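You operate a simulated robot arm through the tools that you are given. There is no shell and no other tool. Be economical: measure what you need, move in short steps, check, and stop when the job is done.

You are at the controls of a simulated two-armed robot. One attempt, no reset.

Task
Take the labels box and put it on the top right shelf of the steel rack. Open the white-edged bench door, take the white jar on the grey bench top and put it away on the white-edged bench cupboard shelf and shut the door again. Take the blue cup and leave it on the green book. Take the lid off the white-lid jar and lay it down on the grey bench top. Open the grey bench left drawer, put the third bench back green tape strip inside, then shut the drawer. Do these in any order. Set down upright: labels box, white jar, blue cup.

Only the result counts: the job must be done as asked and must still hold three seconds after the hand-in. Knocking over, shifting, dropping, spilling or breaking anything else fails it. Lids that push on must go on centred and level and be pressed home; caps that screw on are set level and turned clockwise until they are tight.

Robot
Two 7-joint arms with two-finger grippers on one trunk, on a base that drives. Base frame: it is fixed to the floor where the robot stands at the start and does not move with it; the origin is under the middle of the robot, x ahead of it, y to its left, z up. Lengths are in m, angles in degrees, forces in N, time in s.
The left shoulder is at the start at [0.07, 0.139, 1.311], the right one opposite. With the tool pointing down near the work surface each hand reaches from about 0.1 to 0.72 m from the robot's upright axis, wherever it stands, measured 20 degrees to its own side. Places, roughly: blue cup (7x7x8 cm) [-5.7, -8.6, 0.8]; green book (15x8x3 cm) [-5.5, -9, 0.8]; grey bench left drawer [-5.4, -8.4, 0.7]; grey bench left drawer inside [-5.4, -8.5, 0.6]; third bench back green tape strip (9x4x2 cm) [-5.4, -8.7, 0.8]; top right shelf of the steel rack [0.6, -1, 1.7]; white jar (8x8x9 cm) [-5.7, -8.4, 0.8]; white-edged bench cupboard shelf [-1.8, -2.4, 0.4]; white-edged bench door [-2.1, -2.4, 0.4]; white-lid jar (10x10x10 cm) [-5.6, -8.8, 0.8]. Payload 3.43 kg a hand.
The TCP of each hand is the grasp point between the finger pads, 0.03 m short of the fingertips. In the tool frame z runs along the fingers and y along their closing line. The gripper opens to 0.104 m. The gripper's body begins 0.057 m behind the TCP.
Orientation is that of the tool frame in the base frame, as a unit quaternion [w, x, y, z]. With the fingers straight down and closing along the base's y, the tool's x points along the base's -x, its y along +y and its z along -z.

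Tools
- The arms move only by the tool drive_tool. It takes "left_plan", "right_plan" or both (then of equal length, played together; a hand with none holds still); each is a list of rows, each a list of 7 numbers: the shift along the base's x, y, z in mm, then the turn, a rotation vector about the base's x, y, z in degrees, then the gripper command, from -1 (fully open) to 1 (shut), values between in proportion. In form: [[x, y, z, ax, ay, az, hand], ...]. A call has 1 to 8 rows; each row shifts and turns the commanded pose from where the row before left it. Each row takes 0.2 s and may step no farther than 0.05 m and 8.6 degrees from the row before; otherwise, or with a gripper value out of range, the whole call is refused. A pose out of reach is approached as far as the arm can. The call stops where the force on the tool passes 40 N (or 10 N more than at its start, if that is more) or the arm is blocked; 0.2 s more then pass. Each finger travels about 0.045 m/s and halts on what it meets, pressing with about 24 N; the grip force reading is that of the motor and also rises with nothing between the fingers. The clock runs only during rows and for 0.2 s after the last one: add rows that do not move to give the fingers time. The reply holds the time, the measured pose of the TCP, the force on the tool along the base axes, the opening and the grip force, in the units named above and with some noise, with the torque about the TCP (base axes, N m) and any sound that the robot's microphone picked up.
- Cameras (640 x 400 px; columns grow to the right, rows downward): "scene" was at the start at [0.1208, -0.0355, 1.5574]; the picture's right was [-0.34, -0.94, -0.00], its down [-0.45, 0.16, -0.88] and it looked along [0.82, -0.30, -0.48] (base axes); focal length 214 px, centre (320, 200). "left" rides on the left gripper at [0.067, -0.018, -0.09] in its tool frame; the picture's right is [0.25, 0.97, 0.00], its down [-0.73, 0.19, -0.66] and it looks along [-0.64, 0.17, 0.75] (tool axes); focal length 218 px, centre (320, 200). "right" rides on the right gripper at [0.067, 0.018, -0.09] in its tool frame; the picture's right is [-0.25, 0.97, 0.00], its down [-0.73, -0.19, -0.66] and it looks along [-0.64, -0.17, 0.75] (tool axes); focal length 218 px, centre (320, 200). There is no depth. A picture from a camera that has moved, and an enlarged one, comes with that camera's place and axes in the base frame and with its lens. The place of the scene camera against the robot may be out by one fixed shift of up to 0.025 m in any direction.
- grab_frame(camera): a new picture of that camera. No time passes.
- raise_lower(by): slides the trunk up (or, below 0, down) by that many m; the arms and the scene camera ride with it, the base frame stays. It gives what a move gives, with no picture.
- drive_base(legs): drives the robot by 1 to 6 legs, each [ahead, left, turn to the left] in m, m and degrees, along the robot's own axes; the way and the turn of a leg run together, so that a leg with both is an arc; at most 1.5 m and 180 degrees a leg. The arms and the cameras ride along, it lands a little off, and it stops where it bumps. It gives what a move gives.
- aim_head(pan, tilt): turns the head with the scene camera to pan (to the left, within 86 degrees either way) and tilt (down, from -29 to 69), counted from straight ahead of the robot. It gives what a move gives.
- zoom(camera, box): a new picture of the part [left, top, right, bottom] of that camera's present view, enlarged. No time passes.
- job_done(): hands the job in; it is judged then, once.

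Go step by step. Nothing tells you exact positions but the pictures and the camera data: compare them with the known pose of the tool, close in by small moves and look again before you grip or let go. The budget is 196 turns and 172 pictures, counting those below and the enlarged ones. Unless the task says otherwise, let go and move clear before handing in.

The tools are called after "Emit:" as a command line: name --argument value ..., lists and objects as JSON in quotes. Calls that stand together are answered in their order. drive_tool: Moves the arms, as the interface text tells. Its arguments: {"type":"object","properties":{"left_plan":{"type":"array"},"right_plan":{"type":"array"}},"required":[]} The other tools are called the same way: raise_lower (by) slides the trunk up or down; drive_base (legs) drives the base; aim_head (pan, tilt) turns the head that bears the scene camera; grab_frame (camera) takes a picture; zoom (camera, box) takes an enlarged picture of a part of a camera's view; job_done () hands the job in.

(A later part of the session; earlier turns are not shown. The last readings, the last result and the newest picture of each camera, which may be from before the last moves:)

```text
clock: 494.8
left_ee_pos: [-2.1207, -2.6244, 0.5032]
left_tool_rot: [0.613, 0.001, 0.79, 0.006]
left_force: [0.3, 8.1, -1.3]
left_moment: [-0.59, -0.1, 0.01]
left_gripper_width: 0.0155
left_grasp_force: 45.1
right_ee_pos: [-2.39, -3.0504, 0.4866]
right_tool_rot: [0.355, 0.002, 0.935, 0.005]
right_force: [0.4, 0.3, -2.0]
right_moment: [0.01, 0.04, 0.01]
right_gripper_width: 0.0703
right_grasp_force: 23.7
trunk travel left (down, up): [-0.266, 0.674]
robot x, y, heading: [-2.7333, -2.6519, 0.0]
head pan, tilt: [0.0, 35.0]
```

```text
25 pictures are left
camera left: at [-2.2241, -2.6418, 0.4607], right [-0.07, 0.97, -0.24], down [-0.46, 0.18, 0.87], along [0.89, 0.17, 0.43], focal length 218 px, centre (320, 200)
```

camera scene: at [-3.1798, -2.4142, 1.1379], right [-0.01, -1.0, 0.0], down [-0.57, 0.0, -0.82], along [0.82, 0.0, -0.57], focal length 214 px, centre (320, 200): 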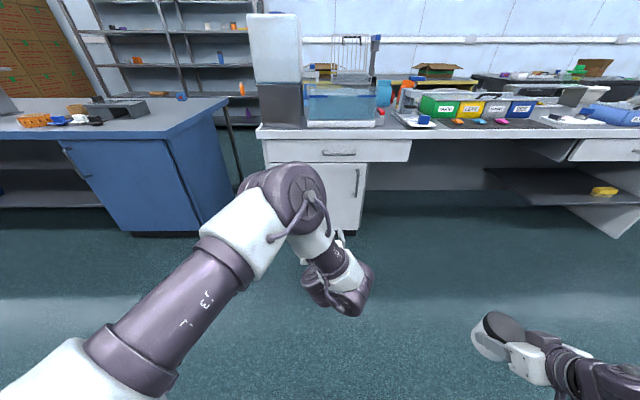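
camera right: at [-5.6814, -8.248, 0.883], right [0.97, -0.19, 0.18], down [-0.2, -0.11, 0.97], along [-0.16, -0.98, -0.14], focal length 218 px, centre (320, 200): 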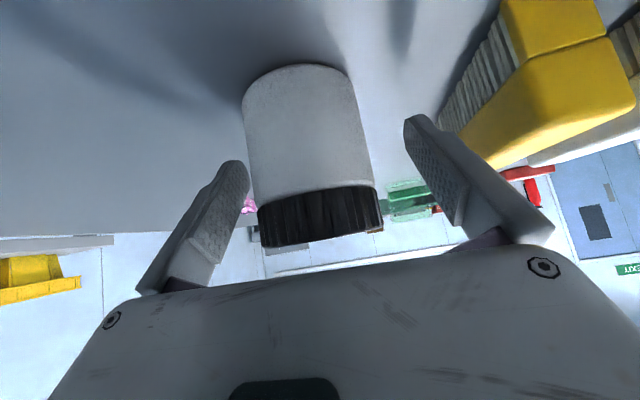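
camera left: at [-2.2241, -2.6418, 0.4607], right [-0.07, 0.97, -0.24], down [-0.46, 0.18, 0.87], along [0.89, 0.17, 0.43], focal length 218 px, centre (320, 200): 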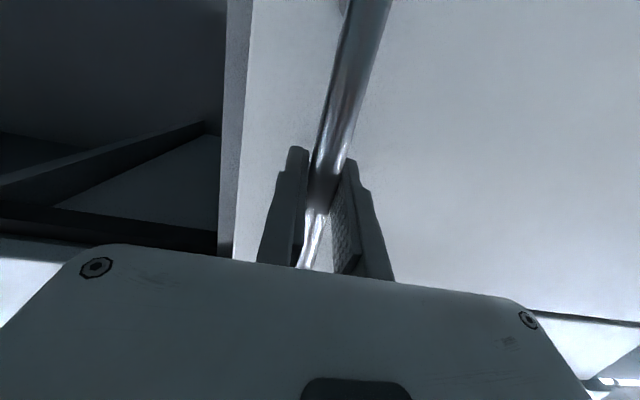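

Bar gripped. Pull the door along its arc by base moves.

Emit:
drive_base --legs '[[-0.082, 0.012, 0], [-0.077, 0.026, 0], [-0.071, 0.039, 0]]'

Emit:
grab_frame --camera "scene"

```text
clock: 497.2
left_ee_pos: [-2.351, -2.5447, 0.5015]
left_tool_rot: [0.613, 0.0, 0.79, 0.007]
left_force: [20.1, 30.9, 0.7]
left_moment: [-0.38, -0.25, -0.09]
left_gripper_width: 0.0158
left_grasp_force: 45.2
right_ee_pos: [-2.6226, -2.9742, 0.4873]
right_tool_rot: [0.353, 0.0, 0.936, 0.005]
right_force: [0.1, -0.2, -1.7]
right_moment: [0.02, 0.08, 0.02]
right_gripper_width: 0.0705
right_grasp_force: 24.1
trunk travel left (down, up): [-0.266, 0.674]
robot x, y, heading: [-2.9647, -2.5776, 0.1]
head pan, tilt: [0.0, 35.0]
```

```text
24 pictures are left
camera scene: at [-2.8391, -2.5775, 1.0077], right [0.0, -1.0, 0.0], down [-0.57, 0.0, -0.82], along [0.82, 0.0, -0.57], focal length 214 px, centre (320, 200)
```

scene: 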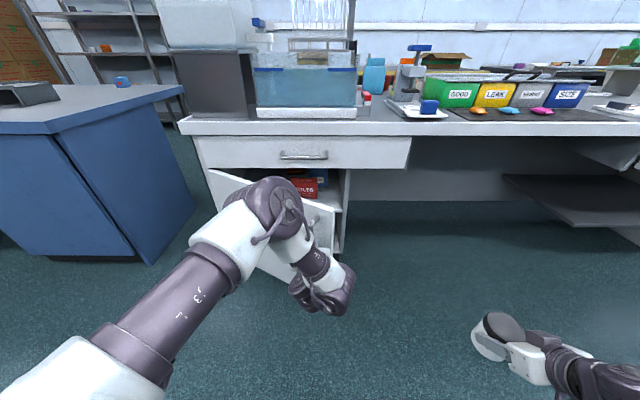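

Door is ajar ~30°. Release the handle, go round the door's edge and push it open from inside.

Emit:
drive_tool --left_plan '[[0, 0, 0, 0, 0, 0, -0.3], [0, 0, 0, 0, 0, 0, -0.3], [0, 0, 0, 0, 0, 0, -0.3]]'

Emit:
drive_base --legs '[[-0.11, 0, 0], [0, -0.21, 0], [0.17, 0, 0]]'

Emit:
grab_frame --camera "scene"

```text
clock: 498.1
left_ee_pos: [-2.352, -2.5464, 0.5038]
left_tool_rot: [0.614, 0.001, 0.789, 0.008]
left_force: [0.3, 0.0, -0.4]
left_moment: [0.0, 0.03, 0.03]
left_gripper_width: 0.0677
left_grasp_force: 0.1
right_ee_pos: [-2.6207, -2.975, 0.4866]
right_tool_rot: [0.354, 0.001, 0.935, 0.006]
right_force: [0.9, 0.1, -2.4]
right_moment: [0.0, 0.05, -0.01]
right_gripper_width: 0.0702
right_grasp_force: 24.1
trunk travel left (down, up): [-0.266, 0.674]
robot x, y, heading: [-2.9658, -2.5755, 0.2]
head pan, tilt: [0.0, 35.0]
```

```text
clock: 501.6
left_ee_pos: [-2.2901, -2.7554, 0.5034]
left_tool_rot: [0.613, 0.0, 0.79, 0.009]
left_force: [0.3, -0.1, 0.0]
left_moment: [-0.01, -0.02, -0.03]
left_gripper_width: 0.0677
left_grasp_force: 0.0
right_ee_pos: [-2.5609, -3.1845, 0.4866]
right_tool_rot: [0.354, 0.001, 0.935, 0.006]
right_force: [0.2, -0.7, -2.1]
right_moment: [0.01, 0.07, 0.03]
right_gripper_width: 0.0702
right_grasp_force: 24.0
trunk travel left (down, up): [-0.266, 0.674]
robot x, y, heading: [-2.9007, -2.7847, -0.0]
head pan, tilt: [0.0, 35.0]
```

```text
23 pictures are left
camera scene: at [-2.778, -2.7893, 1.0077], right [0.0, -1.0, 0.0], down [-0.57, 0.0, -0.82], along [0.82, 0.0, -0.57], focal length 214 px, centre (320, 200)
```

scene: 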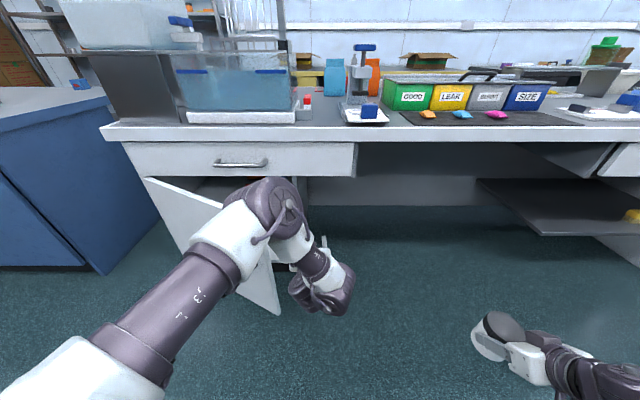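

Emit:
drive_base --legs '[[0, 0.4, 0]]'

Emit:
grab_frame --camera "scene"

```text
clock: 502.9
left_ee_pos: [-2.2942, -2.6639, 0.5046]
left_tool_rot: [0.612, 0.007, 0.791, -0.009]
left_force: [-6.9, -15.2, 6.2]
left_moment: [0.52, -0.02, 0.61]
left_gripper_width: 0.0569
left_grasp_force: 0.0
right_ee_pos: [-2.5646, -3.078, 0.4867]
right_tool_rot: [0.354, 0.005, 0.935, 0.005]
right_force: [0.6, -0.6, -2.6]
right_moment: [0.0, 0.02, 0.0]
right_gripper_width: 0.0702
right_grasp_force: 24.2
trunk travel left (down, up): [-0.266, 0.674]
robot x, y, heading: [-2.9012, -2.6744, -0.2]
head pan, tilt: [0.0, 35.0]
stopped in leg 1: the force on the tool passed its limit at 53 N (the readings are from after the stop); the commanded pose is now the measured one
```

```text
22 pictures are left
camera scene: at [-2.7803, -2.682, 1.0081], right [0.0, -1.0, 0.0], down [-0.57, 0.0, -0.82], along [0.82, 0.0, -0.57], focal length 214 px, centre (320, 200)
```

scene: 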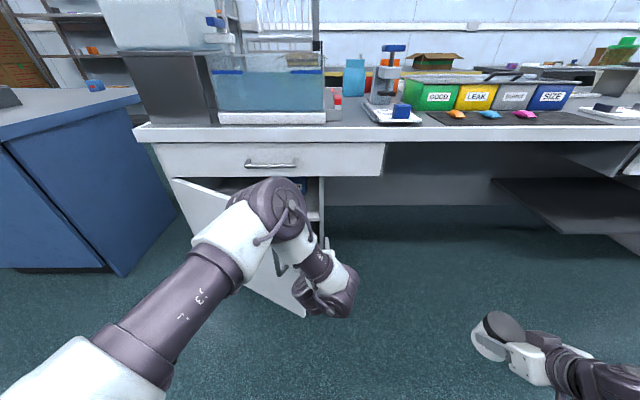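

Emit:
drive_base --legs '[[0, -0.05, 0], [0.08, 0, 0], [0, 0.07, 0], [0, 0.05, 0], [0, 0.05, 0], [0, 0.05, 0]]'

```text
clock: 505.0
left_ee_pos: [-2.2159, -2.6817, 0.5039]
left_tool_rot: [0.611, 0.009, 0.791, -0.013]
left_force: [0.3, 0.4, 0.5]
left_moment: [-0.01, -0.01, 0.01]
left_gripper_width: 0.0678
left_grasp_force: 0.0
right_ee_pos: [-2.4828, -3.0901, 0.4872]
right_tool_rot: [0.355, 0.003, 0.935, 0.005]
right_force: [1.5, 0.5, -3.0]
right_moment: [-0.02, 0.07, 0.01]
right_gripper_width: 0.0703
right_grasp_force: 24.0
trunk travel left (down, up): [-0.266, 0.674]
robot x, y, heading: [-2.8199, -2.6889, -0.2]
head pan, tilt: [0.0, 35.0]
stopped in leg 3: the force on the tool passed its limit at 73 N (the readings are from after the stop); the commanded pose is now the measured one
```

The door is stiff; pushing at the edge exceeds the force limit. I'll regrip the handle and swing robot and door together about the hinge.

Emit:
drive_base --legs '[[0, -0.03, 0], [-0.25, 0, 0], [0, 0.165, 0]]'

Emit:
grab_frame --camera "left"

Emit:
grab_frame --camera "scene"

```text
clock: 508.3
left_ee_pos: [-2.466, -2.5439, 0.5034]
left_tool_rot: [0.612, 0.007, 0.791, -0.012]
left_force: [-0.3, 0.2, -0.6]
left_moment: [0.01, 0.03, -0.04]
left_gripper_width: 0.0674
left_grasp_force: 0.0
right_ee_pos: [-2.7309, -2.9553, 0.4873]
right_tool_rot: [0.354, 0.002, 0.935, 0.005]
right_force: [-0.6, 0.2, -2.9]
right_moment: [0.0, 0.06, -0.01]
right_gripper_width: 0.0702
right_grasp_force: 24.5
trunk travel left (down, up): [-0.266, 0.674]
robot x, y, heading: [-3.0709, -2.553, 0.2]
head pan, tilt: [0.0, 35.0]
```

```text
21 pictures are left
camera left: at [-2.5703, -2.5587, 0.4614], right [-0.04, 0.97, -0.25], down [-0.45, 0.21, 0.87], along [0.89, 0.15, 0.42], focal length 218 px, centre (320, 200)
```

left: 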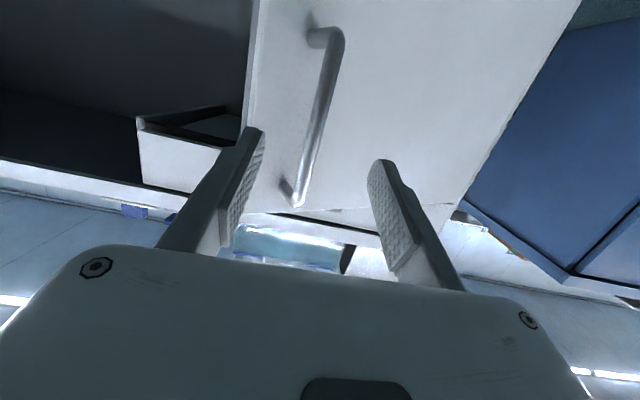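

```text
20 pictures are left
camera scene: at [-2.9483, -2.558, 1.0079], right [0.0, -1.0, 0.0], down [-0.57, 0.0, -0.82], along [0.82, 0.0, -0.57], focal length 214 px, centre (320, 200)
```

scene: 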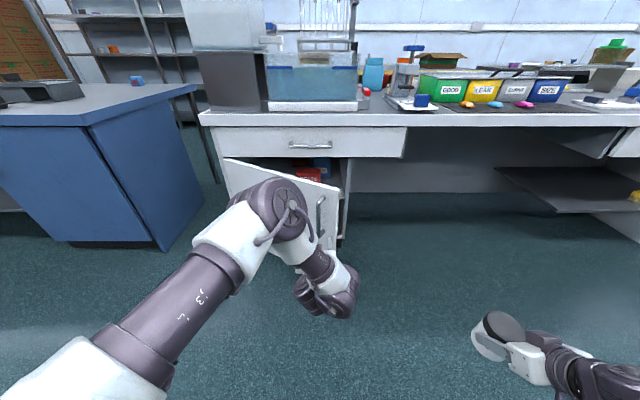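

Emit:
drive_tool --left_plan '[[0, -4, 0, 0, 0, 0, 0.1], [0, 0, 0, 0, 0, 0, 0.1]]'

Emit:
drive_base --legs '[[0.105, 0, 0]]'

Emit:
drive_tool --left_plan '[[0, 0, 0, 0, 0, 0, 1], [0, 0, 0, 0, 0, 0, 1], [0, 0, 0, 0, 0, 0, 1], [0, 0, 0, 0, 0, 0, 1]]'

```text
clock: 508.9
left_ee_pos: [-2.4662, -2.5487, 0.5031]
left_tool_rot: [0.612, 0.007, 0.791, -0.011]
left_force: [0.6, 0.2, 0.3]
left_moment: [0.02, 0.0, 0.0]
left_gripper_width: 0.0467
left_grasp_force: 0.1
right_ee_pos: [-2.731, -2.9559, 0.4859]
right_tool_rot: [0.354, 0.002, 0.935, 0.005]
right_force: [0.3, 0.3, -3.3]
right_moment: [0.02, 0.02, 0.03]
right_gripper_width: 0.0702
right_grasp_force: 24.1
trunk travel left (down, up): [-0.266, 0.674]
robot x, y, heading: [-3.0751, -2.5534, 0.1]
head pan, tilt: [0.0, 35.0]
```

```text
clock: 510.1
left_ee_pos: [-2.3611, -2.5495, 0.5029]
left_tool_rot: [0.611, 0.008, 0.791, -0.013]
left_force: [0.8, -0.1, 0.5]
left_moment: [-0.01, 0.03, 0.0]
left_gripper_width: 0.0469
left_grasp_force: 0.1
right_ee_pos: [-2.6258, -2.954, 0.4863]
right_tool_rot: [0.354, 0.002, 0.935, 0.006]
right_force: [0.1, -0.6, -2.0]
right_moment: [0.02, 0.05, 0.0]
right_gripper_width: 0.0701
right_grasp_force: 24.2
trunk travel left (down, up): [-0.266, 0.674]
robot x, y, heading: [-2.9643, -2.5537, -0.1]
head pan, tilt: [0.0, 35.0]
```

```text
clock: 511.1
left_ee_pos: [-2.3607, -2.5466, 0.5019]
left_tool_rot: [0.611, 0.009, 0.791, -0.011]
left_force: [4.8, 6.8, -0.5]
left_moment: [0.71, -0.04, 0.08]
left_gripper_width: 0.0154
left_grasp_force: 45.0
right_ee_pos: [-2.6259, -2.9547, 0.4869]
right_tool_rot: [0.354, 0.002, 0.935, 0.006]
right_force: [0.7, 0.5, -1.9]
right_moment: [0.01, 0.06, 0.03]
right_gripper_width: 0.0702
right_grasp_force: 24.4
trunk travel left (down, up): [-0.266, 0.674]
robot x, y, heading: [-2.9647, -2.5524, 0.4]
head pan, tilt: [0.0, 35.0]
```

Emit:
drive_base --legs '[[-0.051, 0.115, -7.5], [-0.051, 0.115, -7.5], [-0.051, 0.115, -7.5], [-0.051, 0.115, -7.5]]'

Emit:
grab_frame --camera "scene"

```text
clock: 514.7
left_ee_pos: [-2.5091, -2.3909, 0.502]
left_tool_rot: [0.592, 0.192, 0.768, -0.153]
left_force: [0.2, 0.8, 3.4]
left_moment: [0.52, 0.36, 0.08]
left_gripper_width: 0.0157
left_grasp_force: 45.3
right_ee_pos: [-2.9223, -2.6353, 0.486]
right_tool_rot: [0.346, 0.214, 0.911, -0.074]
right_force: [0.6, -0.5, -2.8]
right_moment: [-0.04, 0.04, -0.01]
right_gripper_width: 0.0702
right_grasp_force: 24.2
trunk travel left (down, up): [-0.266, 0.674]
robot x, y, heading: [-3.0482, -2.1235, -26.1]
head pan, tilt: [0.0, 35.0]
stopped in leg 4: the force on the tool passed its limit at 40 N (the readings are from after the stop); the commanded pose is now the measured one
```

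```text
19 pictures are left
camera scene: at [-2.942, -2.1918, 1.0079], right [-0.44, -0.9, 0.0], down [-0.51, 0.25, -0.82], along [0.74, -0.36, -0.57], focal length 214 px, centre (320, 200)
```

scene: 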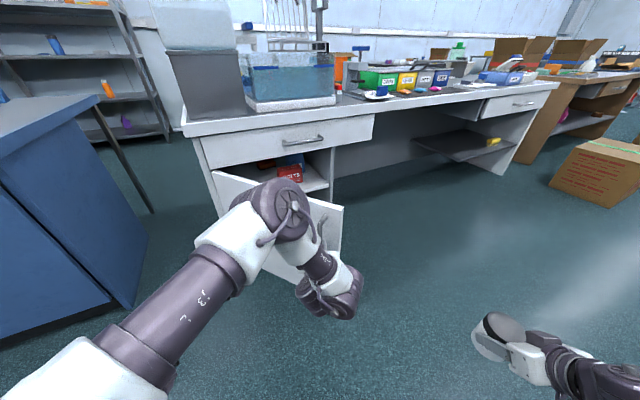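

Emit:
drive_base --legs '[[-0.034, 0.0767, -5], [-0.034, 0.0767, -5], [-0.034, 0.0767, -5], [-0.034, 0.0767, -5], [-0.034, 0.0767, -5], [-0.034, 0.0767, -5]]'

```text
clock: 517.3
left_ee_pos: [-2.558, -2.2766, 0.5035]
left_tool_rot: [0.566, 0.295, 0.734, -0.233]
left_force: [-1.9, -1.4, 4.7]
left_moment: [0.96, 0.13, 0.01]
left_gripper_width: 0.0159
left_grasp_force: 45.3
right_ee_pos: [-3.0183, -2.4045, 0.4868]
right_tool_rot: [0.333, 0.333, 0.874, -0.12]
right_force: [-0.2, -0.5, -2.2]
right_moment: [0.0, 0.03, -0.01]
right_gripper_width: 0.0701
right_grasp_force: 23.9
trunk travel left (down, up): [-0.266, 0.674]
robot x, y, heading: [-3.0082, -1.8816, -41.2]
head pan, tilt: [0.0, 35.0]
stopped in leg 3: the force on the tool passed its limit at 41 N (the readings are from after the stop); the commanded pose is now the measured one
```

Emit:
drive_base --legs '[[-0.034, 0.0767, -5], [-0.034, 0.0767, -5], [-0.034, 0.0767, -5]]'

Emit:
drive_tool --left_plan '[[0, 0, 0, 0, 0, 0, -0.3], [0, 0, 0, 0, 0, 0, -0.5], [0, 0, 0, 0, 0, 0, -0.5]]'

Emit:
drive_base --legs '[[-0.2, 0, 0]]'

```text
clock: 519.6
left_ee_pos: [-2.5764, -2.1667, 0.5035]
left_tool_rot: [0.532, 0.383, 0.692, -0.301]
left_force: [-0.8, -0.2, 5.3]
left_moment: [0.93, 0.05, 0.06]
left_gripper_width: 0.0154
left_grasp_force: 45.2
right_ee_pos: [-3.0507, -2.1809, 0.4862]
right_tool_rot: [0.316, 0.434, 0.829, -0.158]
right_force: [-0.1, -0.1, -2.2]
right_moment: [0.01, 0.05, -0.02]
right_gripper_width: 0.0701
right_grasp_force: 24.0
trunk travel left (down, up): [-0.266, 0.674]
robot x, y, heading: [-2.9184, -1.67, -55.3]
head pan, tilt: [0.0, 35.0]
stopped in leg 3: the force on the tool passed its limit at 41 N (the readings are from after the stop); the commanded pose is now the measured one
```

```text
clock: 520.4
left_ee_pos: [-2.5771, -2.1654, 0.5013]
left_tool_rot: [0.532, 0.382, 0.693, -0.302]
left_force: [0.3, 0.8, -0.3]
left_moment: [0.01, 0.05, 0.0]
left_gripper_width: 0.0781
left_grasp_force: 0.0
right_ee_pos: [-3.0509, -2.1799, 0.4849]
right_tool_rot: [0.316, 0.434, 0.829, -0.158]
right_force: [0.0, 0.1, -2.7]
right_moment: [0.04, 0.04, -0.02]
right_gripper_width: 0.0701
right_grasp_force: 23.6
trunk travel left (down, up): [-0.266, 0.674]
robot x, y, heading: [-2.9156, -1.669, -54.9]
head pan, tilt: [0.0, 35.0]
```

```text
clock: 522.0
left_ee_pos: [-2.6911, -2.0027, 0.5027]
left_tool_rot: [0.532, 0.382, 0.692, -0.302]
left_force: [-0.9, -1.1, -0.2]
left_moment: [0.04, 0.0, 0.0]
left_gripper_width: 0.0781
left_grasp_force: 0.0
right_ee_pos: [-3.1642, -2.0172, 0.4866]
right_tool_rot: [0.317, 0.433, 0.829, -0.158]
right_force: [-0.4, 0.1, -2.1]
right_moment: [0.08, -0.01, -0.02]
right_gripper_width: 0.0703
right_grasp_force: 24.0
trunk travel left (down, up): [-0.266, 0.674]
robot x, y, heading: [-3.032, -1.509, -54.9]
head pan, tilt: [0.0, 35.0]
```

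Door is open almost 90°. Now bring the robot in front of the opening, facing it.

Emit:
drive_base --legs '[[0, -0.4, 0], [0, 0, 55], [0, -0.77, 0]]'

Emit:
aim_head --pan 0 --tilt 25

Emit:
grab_frame --camera "scene"

```text
clock: 530.7
left_ee_pos: [-2.751, -2.5108, 0.502]
left_tool_rot: [0.612, 0.018, 0.791, -0.021]
left_force: [-0.4, -0.2, -0.3]
left_moment: [-0.02, 0.03, -0.03]
left_gripper_width: 0.0779
left_grasp_force: 0.0
right_ee_pos: [-3.0099, -2.9072, 0.4861]
right_tool_rot: [0.353, 0.001, 0.935, 0.006]
right_force: [-0.2, -0.5, -3.4]
right_moment: [-0.04, 0.05, 0.0]
right_gripper_width: 0.0703
right_grasp_force: 24.5
trunk travel left (down, up): [-0.266, 0.674]
robot x, y, heading: [-3.351, -2.5056, 0.2]
head pan, tilt: [0.0, 35.0]
```

```text
clock: 531.4
left_ee_pos: [-2.7501, -2.5117, 0.5028]
left_tool_rot: [0.611, 0.018, 0.791, -0.021]
left_force: [-0.2, -0.3, -0.8]
left_moment: [-0.01, -0.04, 0.01]
left_gripper_width: 0.0781
left_grasp_force: 0.1
right_ee_pos: [-3.0094, -2.9074, 0.4847]
right_tool_rot: [0.353, 0.0, 0.936, 0.006]
right_force: [-0.4, -0.1, -2.1]
right_moment: [-0.03, 0.06, 0.0]
right_gripper_width: 0.0701
right_grasp_force: 24.2
trunk travel left (down, up): [-0.266, 0.674]
robot x, y, heading: [-3.3517, -2.5058, 0.4]
head pan, tilt: [0.0, 25.0]
```

```text
18 pictures are left
camera scene: at [-3.2236, -2.5111, 1.0235], right [0.0, -1.0, 0.0], down [-0.42, 0.0, -0.91], along [0.91, 0.0, -0.42], focal length 214 px, centre (320, 200)
```

scene: 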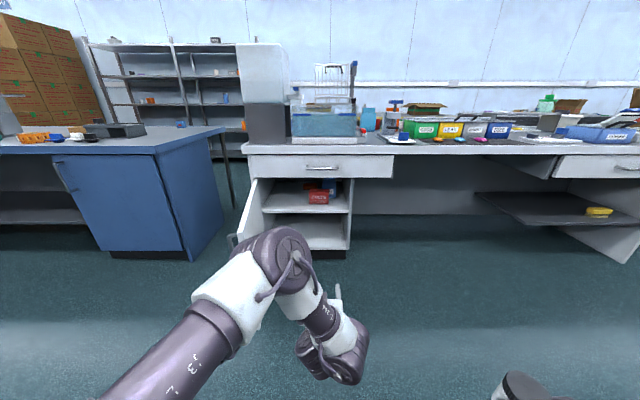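

Shelf is at z≈0.43 with a red box in its middle (y≈-2.43…-2.57); free space to the left around y≈-2.31. Tuck the left hand and yaw the right hand inward.

Emit:
drive_tool --left_plan '[[-30, 0, 25, 0, 8.4, 0, -1], [-30, 0, 25, 0, 8.4, 0, -1], [-30, 0, 25, 0, 8.4, 0, -1], [-30, 0, 25, 0, 8.4, 0, -1], [-30, 0, 25, 0, 8.4, 0, -1], [-30, 0, 25, 0, 8.4, 0, -1], [-30, 0, 25, 0, 8.4, 0, -1], [-30, 0, 25, 0, 8.4, 0, -1]]' --right_plan '[[0, 25, 5, 0, 0, 8, 1], [0, 25, 5, 0, 0, 8, 1], [0, 25, 5, 0, 0, 8, 1], [0, 25, 5, 0, 0, 8, 1], [0, 25, 5, 0, 0, 8, 1], [0, 25, 0, 0, 0, 0, 1], [0, 25, 0, 0, 0, 0, 1], [0, 25, 0, 0, 0, 0, 1]]'

Emit:
drive_tool --left_plan '[[0, 0, 40, 0, 0, 0, -1], [0, 0, 40, 0, 0, 0, -1], [0, 0, 40, 0, 0, 0, -1], [0, 0, 0, 0, 0, 0, -1], [0, 0, 0, 0, 0, 0, -1], [0, 0, 0, 0, 0, 0, -1]]' --right_plan '[[30, 25, 0, 0, 0, 0, 1], [30, 25, 0, 0, 0, 0, 1], [30, 25, 0, 0, 0, 0, 1], [30, 25, 0, 0, 0, 0, 1], [30, 25, 0, 0, 0, 0, 1], [0, 25, 0, 0, 0, 0, 1]]'

Emit:
grab_frame --camera "scene"

```text
clock: 533.2
left_ee_pos: [-2.9911, -2.5117, 0.7028]
left_tool_rot: [0.07, 0.003, 0.997, -0.028]
left_force: [-0.3, 0.0, 1.0]
left_moment: [-0.02, 0.0, 0.02]
left_gripper_width: 0.1038
left_grasp_force: 0.1
right_ee_pos: [-2.9913, -2.7747, 0.5043]
right_tool_rot: [0.33, -0.32, 0.879, 0.127]
right_force: [0.4, 0.0, -3.2]
right_moment: [-0.02, 0.04, 0.0]
right_gripper_width: 0.0701
right_grasp_force: 24.0
right hand out of reach, approached as far as the arm can: row 2, 3, 5, 6, 7, 8
trunk travel left (down, up): [-0.266, 0.674]
robot x, y, heading: [-3.3491, -2.5023, 0.5]
head pan, tilt: [0.0, 25.0]
```

```text
clock: 534.6
left_ee_pos: [-2.9899, -2.5103, 0.8235]
left_tool_rot: [0.071, 0.004, 0.997, -0.027]
left_force: [-0.2, 0.1, 0.0]
left_moment: [0.02, 0.02, 0.01]
left_gripper_width: 0.1041
left_grasp_force: 0.0
right_ee_pos: [-2.84, -2.6233, 0.5037]
right_tool_rot: [0.33, -0.318, 0.88, 0.126]
right_force: [0.6, 0.8, -2.4]
right_moment: [-0.03, 0.02, 0.0]
right_gripper_width: 0.0703
right_grasp_force: 24.3
trunk travel left (down, up): [-0.266, 0.674]
robot x, y, heading: [-3.3509, -2.507, 0.3]
head pan, tilt: [0.0, 25.0]
```

```text
17 pictures are left
camera scene: at [-3.2234, -2.5104, 1.0236], right [0.0, -1.0, 0.0], down [-0.42, 0.0, -0.91], along [0.91, 0.0, -0.42], focal length 214 px, centre (320, 200)
```

scene: 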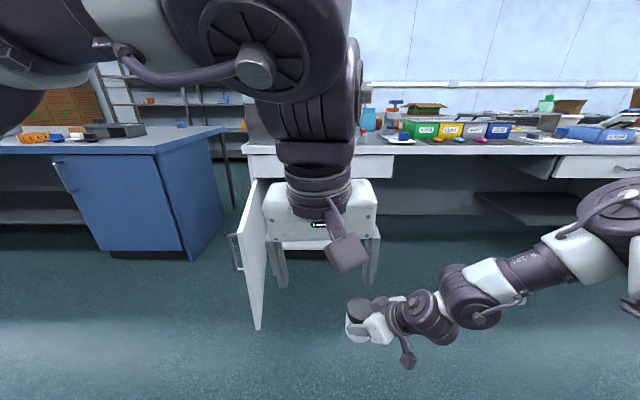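

Emit:
drive_tool --right_plan '[[5, 40, 0, 0, 0, 0, 1], [5, 40, 0, 0, 0, 0, 1], [5, 40, 0, 0, 0, 0, 1], [5, 40, 0, 0, 0, 0, 1], [5, 40, 0, 0, 0, 0, 1], [5, 40, 0, 0, 0, 0, 1], [0, 0, 8, 0, 0, 0, 1]]'

Emit:
grab_frame --camera "right"

```text
clock: 536.2
left_ee_pos: [-2.989, -2.5103, 0.8233]
left_tool_rot: [0.072, 0.004, 0.997, -0.028]
left_force: [-0.9, 0.4, 0.6]
left_moment: [0.02, -0.05, 0.0]
left_gripper_width: 0.1038
left_grasp_force: 0.1
right_ee_pos: [-2.8401, -2.5623, 0.5881]
right_tool_rot: [0.33, -0.319, 0.879, 0.127]
right_force: [0.0, 0.7, -2.9]
right_moment: [-0.03, 0.03, 0.01]
right_gripper_width: 0.0704
right_grasp_force: 23.3
right hand out of reach, approached as far as the arm can: row 1, 2, 3, 4, 5, 6
trunk travel left (down, up): [-0.266, 0.674]
robot x, y, heading: [-3.3492, -2.5056, 0.3]
head pan, tilt: [0.0, 25.0]
```

```text
16 pictures are left
camera right: at [-2.9331, -2.6198, 0.6094], right [-0.48, 0.86, 0.18], down [0.22, -0.08, 0.97], along [0.85, 0.5, -0.15], focal length 218 px, centre (320, 200)
```

right: 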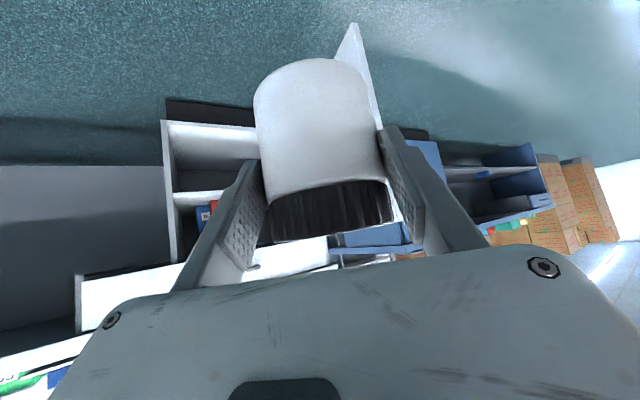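

The inward pose is limited; instead I'll use the comfortable straight right-hand pose and turn the robot itself ~45° to the left. First restore the hand yaw.

Emit:
drive_tool --right_plan '[[0, -35, -10, 0, 0, -8, 1], [0, -35, -10, 0, 0, -8, 1], [5, -35, -10, 0, 0, -8, 1], [5, -35, -10, 0, 0, -8, 1], [10, -35, -10, 0, 0, -8, 1], [10, -35, -10, 0, 0, 0, 1], [10, -30, -10, 0, 0, 0, 1], [0, 0, -8, 0, 0, 0, 1]]'

Emit:
drive_base --legs '[[0, -0.215, 0], [0.42, 0, 0], [0, 0, 45]]'

Emit:
grab_frame --camera "right"

```text
clock: 538.0
left_ee_pos: [-2.9913, -2.5096, 0.8224]
left_tool_rot: [0.072, 0.002, 0.997, -0.028]
left_force: [0.4, -0.2, -0.9]
left_moment: [0.0, 0.0, 0.01]
left_gripper_width: 0.1042
left_grasp_force: 0.0
right_ee_pos: [-2.7991, -2.8032, 0.5092]
right_tool_rot: [0.354, 0.0, 0.935, 0.006]
right_force: [0.5, -0.1, -1.6]
right_moment: [0.01, 0.05, 0.02]
right_gripper_width: 0.07
right_grasp_force: 23.6
trunk travel left (down, up): [-0.266, 0.674]
robot x, y, heading: [-3.3517, -2.5089, 0.2]
head pan, tilt: [0.0, 25.0]
```

```text
clock: 544.0
left_ee_pos: [-2.6749, -2.463, 0.822]
left_tool_rot: [0.076, -0.384, 0.92, 0.001]
left_force: [0.9, 0.8, 0.0]
left_moment: [0.01, 0.03, 0.02]
left_gripper_width: 0.1038
left_grasp_force: 0.1
right_ee_pos: [-2.333, -2.5302, 0.5084]
right_tool_rot: [0.324, -0.363, 0.862, 0.143]
right_force: [-0.4, 0.7, -1.6]
right_moment: [-0.04, 0.01, -0.02]
right_gripper_width: 0.0702
right_grasp_force: 24.0
trunk travel left (down, up): [-0.266, 0.674]
robot x, y, heading: [-2.9283, -2.7179, 46.0]
head pan, tilt: [0.0, 25.0]
```

```text
15 pictures are left
camera right: at [-2.4214, -2.5976, 0.5312], right [-0.56, 0.81, 0.18], down [0.22, -0.06, 0.97], along [0.8, 0.59, -0.15], focal length 218 px, centre (320, 200)
```

right: 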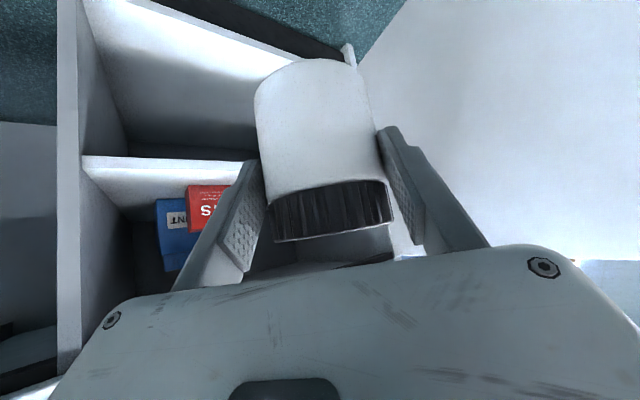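

Good view of the shelf (z≈0.414) and the boxes. Lower the jar slightly and advance diagonally to ≈(-2.035,-2.325).

Emit:
drive_tool --right_plan '[[0, 0, -10, 0, 0, 0, 1], [0, 0, -10, 0, 0, 0, 1]]'

Emit:
drive_base --legs '[[0, -0.072, 0], [0.22, 0, 0]]'

Emit:
grab_frame --camera "right"

```text
clock: 544.6
left_ee_pos: [-2.6761, -2.4637, 0.8217]
left_tool_rot: [0.076, -0.385, 0.92, 0.003]
left_force: [-0.7, -0.1, -0.1]
left_moment: [0.03, -0.03, 0.03]
left_gripper_width: 0.1039
left_grasp_force: 0.0
right_ee_pos: [-2.333, -2.5307, 0.4889]
right_tool_rot: [0.323, -0.363, 0.862, 0.142]
right_force: [0.6, -0.6, -2.3]
right_moment: [-0.04, 0.03, -0.02]
right_gripper_width: 0.0702
right_grasp_force: 23.9
trunk travel left (down, up): [-0.266, 0.674]
robot x, y, heading: [-2.9302, -2.72, 46.2]
head pan, tilt: [0.0, 25.0]
```

```text
clock: 546.9
left_ee_pos: [-2.4708, -2.3534, 0.8223]
left_tool_rot: [0.075, -0.386, 0.92, 0.003]
left_force: [0.0, 0.4, 0.1]
left_moment: [-0.03, -0.01, 0.01]
left_gripper_width: 0.1041
left_grasp_force: 0.1
right_ee_pos: [-2.1277, -2.4197, 0.4891]
right_tool_rot: [0.323, -0.363, 0.863, 0.142]
right_force: [0.5, 0.2, -2.9]
right_moment: [-0.03, 0.06, 0.04]
right_gripper_width: 0.07
right_grasp_force: 24.3
trunk travel left (down, up): [-0.266, 0.674]
robot x, y, heading: [-2.7247, -2.6113, 45.7]
head pan, tilt: [0.0, 25.0]
```

```text
14 pictures are left
camera right: at [-2.2155, -2.4879, 0.5108], right [-0.56, 0.81, 0.18], down [0.22, -0.06, 0.97], along [0.8, 0.59, -0.15], focal length 218 px, centre (320, 200)
```

right: 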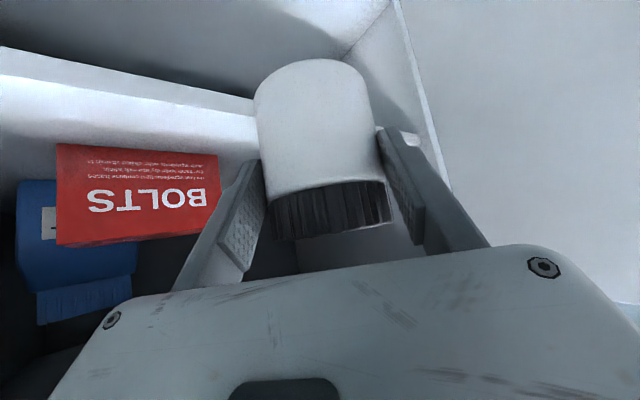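

Emit:
drive_tool --right_plan '[[0, 0, 8, 0, 0, 0, 1], [0, 0, 8, 0, 0, 0, 1], [0, 0, 0, 0, 0, 0, 1]]'

Emit:
drive_base --legs '[[0.13, 0, 0]]'

Emit:
grab_frame --camera "right"

```text
clock: 547.7
left_ee_pos: [-2.4704, -2.3538, 0.8227]
left_tool_rot: [0.077, -0.384, 0.92, 0.002]
left_force: [0.1, -0.3, -0.1]
left_moment: [0.04, 0.0, -0.03]
left_gripper_width: 0.1039
left_grasp_force: 0.0
right_ee_pos: [-2.1283, -2.4205, 0.5059]
right_tool_rot: [0.322, -0.363, 0.863, 0.142]
right_force: [1.2, -0.4, -2.6]
right_moment: [-0.06, 0.03, 0.01]
right_gripper_width: 0.07
right_grasp_force: 23.8
trunk travel left (down, up): [-0.266, 0.674]
robot x, y, heading: [-2.7286, -2.6125, 46.1]
head pan, tilt: [0.0, 25.0]
```

```text
clock: 549.0
left_ee_pos: [-2.3999, -2.284, 0.829]
left_tool_rot: [0.086, -0.375, 0.923, 0.001]
left_force: [-0.7, 0.4, 0.7]
left_moment: [0.01, -0.08, 0.01]
left_gripper_width: 0.1041
left_grasp_force: 0.1
right_ee_pos: [-2.0786, -2.3576, 0.5105]
right_tool_rot: [0.31, -0.372, 0.862, 0.147]
right_force: [0.0, -0.6, -1.8]
right_moment: [-0.03, 0.08, 0.03]
right_gripper_width: 0.07
right_grasp_force: 23.9
trunk travel left (down, up): [-0.266, 0.674]
robot x, y, heading: [-2.648, -2.5324, 45.0]
head pan, tilt: [0.0, 25.0]
stopped in leg 1: the robot was blocked; the commanded pose is now the measured one
```

```text
13 pictures are left
camera right: at [-2.1655, -2.4268, 0.535], right [-0.58, 0.8, 0.18], down [0.24, -0.05, 0.97], along [0.78, 0.6, -0.17], focal length 218 px, centre (320, 200)
```

right: 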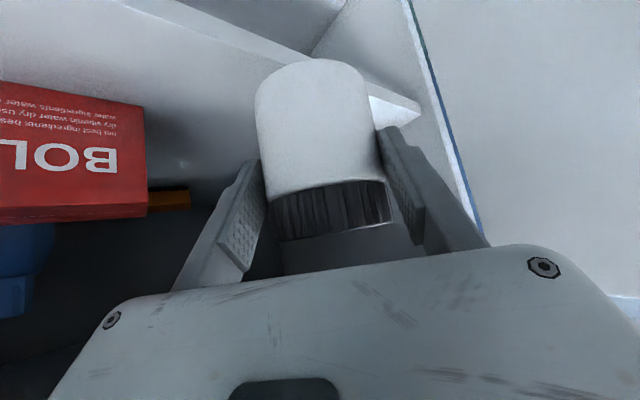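

The robot bumped something (likely the left elbow or base at the bench). Back off 3 cm and extend the right arm instead.

Emit:
drive_base --legs '[[-0.03, 0, 0]]'

Emit:
aim_head --pan 30 --tilt 20

Emit:
grab_frame --camera "scene"

```text
clock: 549.8
left_ee_pos: [-2.4178, -2.2942, 0.8247]
left_tool_rot: [0.081, -0.378, 0.922, -0.002]
left_force: [-0.7, 0.4, 1.1]
left_moment: [-0.02, -0.01, 0.06]
left_gripper_width: 0.1039
left_grasp_force: 0.1
right_ee_pos: [-2.0959, -2.3643, 0.5112]
right_tool_rot: [0.312, -0.375, 0.86, 0.147]
right_force: [0.5, 1.0, -2.5]
right_moment: [-0.05, 0.01, -0.02]
right_gripper_width: 0.0702
right_grasp_force: 24.5
trunk travel left (down, up): [-0.266, 0.674]
robot x, y, heading: [-2.6671, -2.5503, 45.3]
head pan, tilt: [0.0, 25.0]
```

```text
clock: 550.8
left_ee_pos: [-2.4165, -2.2956, 0.8238]
left_tool_rot: [0.08, -0.377, 0.923, -0.001]
left_force: [-0.1, 0.0, -0.8]
left_moment: [0.0, -0.01, -0.01]
left_gripper_width: 0.1039
left_grasp_force: 0.2
right_ee_pos: [-2.0928, -2.3639, 0.5124]
right_tool_rot: [0.314, -0.374, 0.86, 0.152]
right_force: [1.5, -0.5, -3.2]
right_moment: [-0.06, 0.02, -0.02]
right_gripper_width: 0.0701
right_grasp_force: 23.5
trunk travel left (down, up): [-0.266, 0.674]
robot x, y, heading: [-2.6692, -2.5491, 45.1]
head pan, tilt: [30.0, 20.0]
```

```text
12 pictures are left
camera scene: at [-2.63, -2.4265, 1.0319], right [0.97, -0.26, 0.01], down [-0.08, -0.33, -0.94], along [0.24, 0.91, -0.34], focal length 214 px, centre (320, 200)
```

scene: 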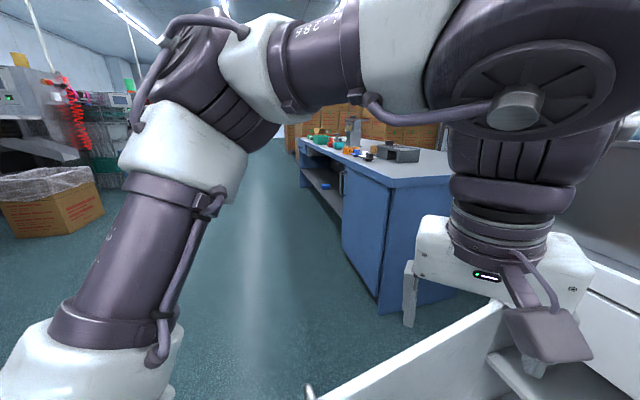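

Emit:
drive_tool --right_plan '[[15, 11, 0, 0, 0, 0, 1], [15, 11, 0, 0, 0, 0, 1], [15, 11, 0, 0, 0, 0, 1], [12, 8, 0, 0, 0, 0, 1], [0, 0, 0, 0, 0, 0, 1]]'

Emit:
grab_frame --camera "right"

```text
clock: 552.2
left_ee_pos: [-2.4186, -2.3132, 0.83]
left_tool_rot: [0.086, -0.367, 0.926, 0.0]
left_force: [0.0, 0.0, -1.2]
left_moment: [0.01, -0.01, -0.03]
left_gripper_width: 0.104
left_grasp_force: 0.1
right_ee_pos: [-2.0957, -2.3525, 0.5016]
right_tool_rot: [0.271, -0.402, 0.859, 0.162]
right_force: [1.1, -0.3, -3.1]
right_moment: [-0.05, 0.05, 0.02]
right_gripper_width: 0.0702
right_grasp_force: 23.3
trunk travel left (down, up): [-0.266, 0.674]
robot x, y, heading: [-2.671, -2.555, 44.1]
head pan, tilt: [30.0, 20.0]
stopped in row 5 (right hand): the arm was blocked; the commanded pose is now the measured one
```

```text
11 pictures are left
camera right: at [-2.1741, -2.4277, 0.5335], right [-0.62, 0.76, 0.21], down [0.31, 0.0, 0.95], along [0.72, 0.65, -0.23], focal length 218 px, centre (320, 200)
```

right: 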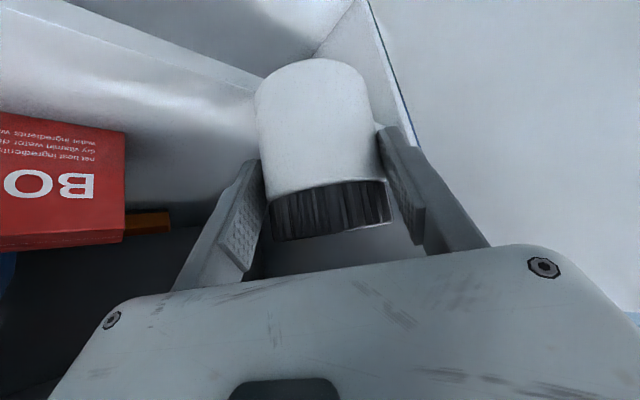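

The wrist is catching the drawer handle because of the steep grip. I'll back off, set the jar upright on the floor, and regrasp it with a flatter (60°) hand.

Emit:
drive_base --legs '[[-0.42, 0, 0]]'

Emit:
raise_lower --by -0.26

Emit:
drive_tool --right_plan '[[0, 0, 0, 1.6, -5.2, -3, 1], [0, 0, -40, 0, 0, 0, 1], [0, 0, -40, 0, 0, 0, 1], [0, 0, -30, 0, 0, 0, 1], [0, 0, -20, 0, 0, 0, 1], [0, 0, 0, 0, 0, 0, 1]]'

Emit:
grab_frame --camera "right"

```text
clock: 554.8
left_ee_pos: [-2.7097, -2.6017, 0.8238]
left_tool_rot: [0.078, -0.37, 0.926, 0.001]
left_force: [-0.7, -0.7, -0.4]
left_moment: [0.02, -0.02, 0.0]
left_gripper_width: 0.1042
left_grasp_force: 0.2
right_ee_pos: [-2.3883, -2.6419, 0.4896]
right_tool_rot: [0.264, -0.402, 0.862, 0.162]
right_force: [-0.2, 0.1, -2.3]
right_moment: [-0.03, -0.03, -0.01]
right_gripper_width: 0.0701
right_grasp_force: 24.2
trunk travel left (down, up): [-0.266, 0.674]
robot x, y, heading: [-2.97, -2.8484, 44.3]
head pan, tilt: [30.0, 20.0]
```

```text
clock: 557.4
left_ee_pos: [-2.7084, -2.6009, 0.5631]
left_tool_rot: [0.078, -0.37, 0.926, 0.001]
left_force: [-0.8, -0.2, 0.1]
left_moment: [0.03, -0.03, -0.01]
left_gripper_width: 0.1042
left_grasp_force: 0.0
right_ee_pos: [-2.3871, -2.6415, 0.2286]
right_tool_rot: [0.265, -0.401, 0.862, 0.161]
right_force: [-0.5, -0.1, -1.8]
right_moment: [-0.07, 0.03, -0.04]
right_gripper_width: 0.07
right_grasp_force: 24.4
trunk travel left (down, up): [-0.006, 0.934]
robot x, y, heading: [-2.97, -2.8452, 44.2]
head pan, tilt: [30.0, 20.0]
```

```text
clock: 558.8
left_ee_pos: [-2.7088, -2.6022, 0.5629]
left_tool_rot: [0.078, -0.37, 0.926, 0.002]
left_force: [0.0, -1.0, 0.5]
left_moment: [-0.02, 0.01, -0.01]
left_gripper_width: 0.1038
left_grasp_force: 0.0
right_ee_pos: [-2.3794, -2.6774, 0.1735]
right_tool_rot: [0.313, -0.382, 0.857, 0.148]
right_force: [-0.5, -0.3, -2.8]
right_moment: [-0.06, 0.04, -0.01]
right_gripper_width: 0.0701
right_grasp_force: 23.7
right hand out of reach, approached as far as the arm can: row 3, 4, 5
trunk travel left (down, up): [-0.006, 0.934]
robot x, y, heading: [-2.9747, -2.8459, 44.3]
head pan, tilt: [30.0, 20.0]
```

```text
10 pictures are left
camera right: at [-2.4638, -2.7468, 0.1978], right [-0.59, 0.79, 0.18], down [0.24, -0.04, 0.97], along [0.77, 0.62, -0.16], focal length 218 px, centre (320, 200)
```

right: 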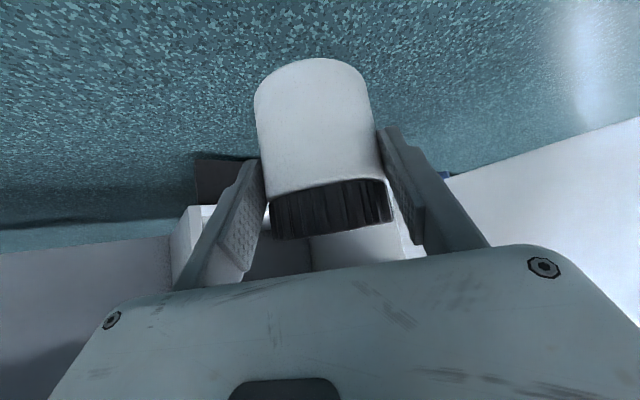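

Emit:
drive_tool --right_plan '[[-25, -25, 0, 0, 0, 0, 1], [-25, -25, 0, 0, 0, 0, 1], [-25, -25, -10, 0, 0, 0, 1], [-25, -25, -20, 0, 0, 0, 1], [0, 0, -30, 0, 0, 0, 1], [0, 0, -25, 0, 0, 0, 1], [0, 0, -15, 0, 0, 0, 1], [0, 0, 0, 0, 0, 0, 1]]'

```text
clock: 560.6
left_ee_pos: [-2.7092, -2.6004, 0.5629]
left_tool_rot: [0.078, -0.37, 0.926, 0.001]
left_force: [0.2, 0.4, -0.1]
left_moment: [-0.01, -0.01, 0.0]
left_gripper_width: 0.1038
left_grasp_force: 0.0
right_ee_pos: [-2.4371, -2.7418, 0.1741]
right_tool_rot: [0.313, -0.382, 0.857, 0.148]
right_force: [0.2, -0.5, -2.8]
right_moment: [-0.06, 0.03, 0.01]
right_gripper_width: 0.07
right_grasp_force: 24.2
right hand out of reach, approached as far as the arm can: row 3, 4, 5, 6, 7
trunk travel left (down, up): [-0.006, 0.934]
robot x, y, heading: [-2.9705, -2.8473, 44.2]
head pan, tilt: [30.0, 20.0]
```

The arm can't reach the floor in this pose. I'll use the free corner of the blue bench top as the regrasp spot: raise, turn to heading 0 and strafe there.

Emit:
raise_lower --by 0.75

Emit:
drive_base --legs '[[0, 0, -44.2], [-0.1, 0, 0], [0, 1.4, 0], [0, 0.3, 0]]'

Emit:
aim_head --pan -15 --tilt 35

Emit:
grab_frame --camera "scene"

```text
refused: 0.75 is not a number from -0.4 to 0.4
```

```text
clock: 568.5
left_ee_pos: [-2.7122, -1.7678, 0.5613]
left_tool_rot: [0.07, 0.005, 0.997, -0.028]
left_force: [0.3, 0.5, -0.6]
left_moment: [0.0, 0.03, 0.01]
left_gripper_width: 0.1041
left_grasp_force: 0.1
right_ee_pos: [-2.6162, -2.0666, 0.1718]
right_tool_rot: [0.346, -0.03, 0.938, 0.007]
right_force: [-0.7, 0.5, -1.8]
right_moment: [-0.06, 0.05, -0.05]
right_gripper_width: 0.0702
right_grasp_force: 23.6
trunk travel left (down, up): [-0.006, 0.934]
robot x, y, heading: [-3.0709, -1.7624, 0.3]
head pan, tilt: [30.0, 20.0]
stopped in leg 3: the force on the tool passed its limit at 68 N (the readings are from after the stop); the commanded pose is now the measured one
```

```text
clock: 569.6
left_ee_pos: [-2.713, -1.768, 0.5635]
left_tool_rot: [0.071, 0.005, 0.997, -0.028]
left_force: [-0.8, 0.4, 0.5]
left_moment: [-0.05, -0.03, -0.02]
left_gripper_width: 0.104
left_grasp_force: 0.0
right_ee_pos: [-2.6157, -2.0662, 0.1731]
right_tool_rot: [0.347, -0.03, 0.938, 0.007]
right_force: [-0.6, -0.1, -2.5]
right_moment: [0.03, 0.05, -0.01]
right_gripper_width: 0.07
right_grasp_force: 23.6
trunk travel left (down, up): [-0.006, 0.934]
robot x, y, heading: [-3.0731, -1.762, 0.1]
head pan, tilt: [-15.0, 35.0]
```

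```text
9 pictures are left
camera scene: at [-2.9527, -1.79, 0.7478], right [-0.26, -0.97, 0.0], down [-0.55, 0.15, -0.82], along [0.79, -0.21, -0.57], focal length 214 px, centre (320, 200)
```

scene: 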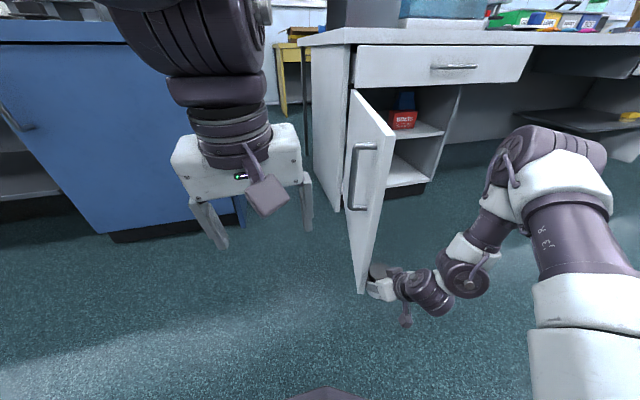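

Trunk steps are limited to 0.4; the hand merely pushed the door further open. Step right, raise in two steps, then go to the blue bench.

Emit:
drive_base --legs '[[0, -0.05, 0]]'

Emit:
raise_lower --by 0.4

Emit:
raise_lower --by 0.38

Emit:
drive_base --legs '[[0, 0.6, 0]]'

Emit:
grab_frame --camera "right"

```text
clock: 570.6
left_ee_pos: [-2.713, -1.8181, 0.5641]
left_tool_rot: [0.071, 0.005, 0.997, -0.028]
left_force: [-0.3, 0.6, 0.6]
left_moment: [-0.03, -0.02, 0.0]
left_gripper_width: 0.1039
left_grasp_force: 0.0
right_ee_pos: [-2.618, -2.1172, 0.1719]
right_tool_rot: [0.346, -0.03, 0.938, 0.006]
right_force: [-0.3, -0.7, -2.4]
right_moment: [0.03, 0.05, -0.04]
right_gripper_width: 0.0702
right_grasp_force: 24.1
trunk travel left (down, up): [-0.006, 0.934]
robot x, y, heading: [-3.0748, -1.8123, -0.1]
head pan, tilt: [-15.0, 35.0]
```

```text
clock: 574.4
left_ee_pos: [-2.7134, -1.8179, 0.9626]
left_tool_rot: [0.072, 0.005, 0.997, -0.028]
left_force: [-0.7, -1.0, 0.3]
left_moment: [0.0, -0.03, -0.01]
left_gripper_width: 0.1041
left_grasp_force: 0.0
right_ee_pos: [-2.6161, -2.1165, 0.5731]
right_tool_rot: [0.346, -0.031, 0.938, 0.007]
right_force: [-0.1, 0.0, -2.8]
right_moment: [0.01, 0.08, -0.01]
right_gripper_width: 0.0697
right_grasp_force: 24.5
trunk travel left (down, up): [-0.406, 0.534]
robot x, y, heading: [-3.0711, -1.8138, -0.4]
head pan, tilt: [-15.0, 35.0]
```

```text
clock: 578.1
left_ee_pos: [-2.7125, -1.8199, 1.3416]
left_tool_rot: [0.071, 0.006, 0.997, -0.028]
left_force: [-0.5, 0.0, 0.4]
left_moment: [-0.05, -0.03, 0.0]
left_gripper_width: 0.1037
left_grasp_force: 0.0
right_ee_pos: [-2.6163, -2.1176, 0.951]
right_tool_rot: [0.346, -0.03, 0.938, 0.007]
right_force: [-0.1, -0.7, -2.6]
right_moment: [0.01, 0.04, 0.01]
right_gripper_width: 0.07
right_grasp_force: 23.9
trunk travel left (down, up): [-0.786, 0.154]
robot x, y, heading: [-3.0718, -1.8075, -0.0]
head pan, tilt: [-15.0, 35.0]
```

```text
clock: 581.5
left_ee_pos: [-2.7132, -1.2145, 1.3431]
left_tool_rot: [0.071, 0.004, 0.997, -0.027]
left_force: [-0.3, -1.1, 0.7]
left_moment: [0.03, -0.03, 0.0]
left_gripper_width: 0.104
left_grasp_force: 0.1
right_ee_pos: [-2.6176, -1.5124, 0.9521]
right_tool_rot: [0.345, -0.031, 0.938, 0.008]
right_force: [-0.3, 0.1, -2.5]
right_moment: [-0.01, 0.02, 0.04]
right_gripper_width: 0.07
right_grasp_force: 24.3
trunk travel left (down, up): [-0.786, 0.154]
robot x, y, heading: [-3.0721, -1.2074, 0.3]
head pan, tilt: [-15.0, 35.0]
```

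```text
8 pictures are left
camera right: at [-2.7266, -1.5022, 0.9749], right [0.13, 0.98, 0.16], down [0.14, -0.18, 0.97], along [0.98, -0.11, -0.16], focal length 218 px, centre (320, 200)
```

right: 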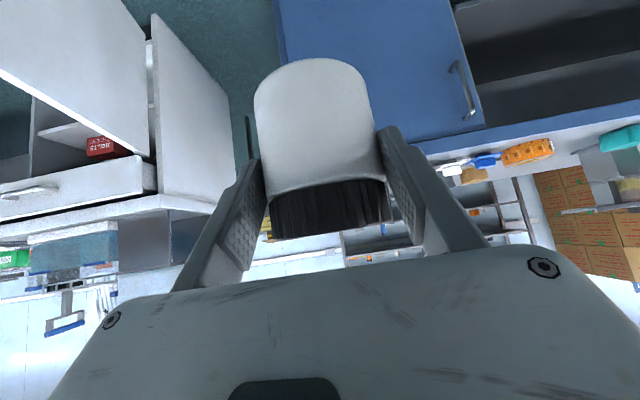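

The blue bench top is free around y≈-1.5. Advance and lower to contact.

Emit:
drive_base --legs '[[0.66, 0, 0]]'

Emit:
drive_tool --right_plan '[[0, 0, -15, 0, 0, 0, 1], [0, 0, -10, 0, 0, 0, 1], [0, 0, -6, 0, 0, 0, 1], [0, 0, -6, 0, 0, 0, 1], [0, 0, -6, 0, 0, 0, 1], [0, 0, -6, 0, 0, 0, 1], [0, 0, 0, 0, 0, 0, 1]]'

Emit:
grab_frame --camera "scene"

```text
clock: 585.2
left_ee_pos: [-2.0534, -1.2096, 1.3432]
left_tool_rot: [0.072, 0.004, 0.997, -0.028]
left_force: [-0.8, 0.6, 0.3]
left_moment: [-0.03, 0.02, -0.02]
left_gripper_width: 0.1042
left_grasp_force: 0.0
right_ee_pos: [-1.9576, -1.5083, 0.9521]
right_tool_rot: [0.345, -0.032, 0.938, 0.007]
right_force: [-0.6, 1.2, -1.8]
right_moment: [-0.02, 0.06, -0.01]
right_gripper_width: 0.0701
right_grasp_force: 24.1
trunk travel left (down, up): [-0.786, 0.154]
robot x, y, heading: [-2.4152, -1.2072, 0.2]
head pan, tilt: [-15.0, 35.0]
```

```text
clock: 586.8
left_ee_pos: [-2.0535, -1.2097, 1.3432]
left_tool_rot: [0.072, 0.004, 0.997, -0.028]
left_force: [-0.9, -0.1, -0.1]
left_moment: [-0.01, 0.0, 0.01]
left_gripper_width: 0.1041
left_grasp_force: 0.0
right_ee_pos: [-1.9557, -1.5073, 0.9523]
right_tool_rot: [0.346, -0.032, 0.938, 0.007]
right_force: [-0.4, -0.4, -1.4]
right_moment: [-0.04, 0.09, -0.02]
right_gripper_width: 0.0701
right_grasp_force: 23.8
right hand out of reach, approached as far as the arm can: row 1, 2, 3, 4, 5, 6
trunk travel left (down, up): [-0.786, 0.154]
robot x, y, heading: [-2.4118, -1.2057, 0.3]
head pan, tilt: [-15.0, 35.0]
```

```text
7 pictures are left
camera scene: at [-2.2928, -1.2325, 1.5278], right [-0.25, -0.97, 0.0], down [-0.56, 0.15, -0.82], along [0.79, -0.21, -0.57], focal length 214 px, centre (320, 200)
```

scene: 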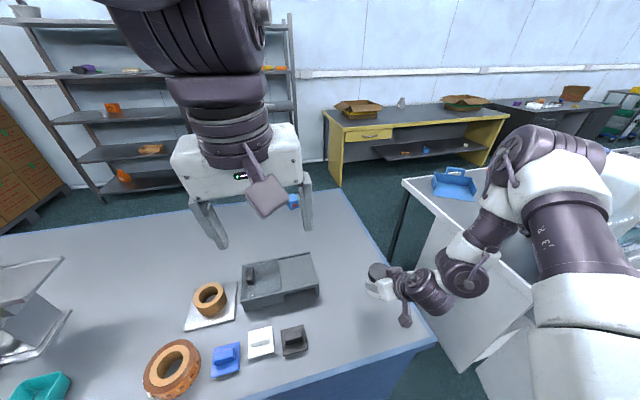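

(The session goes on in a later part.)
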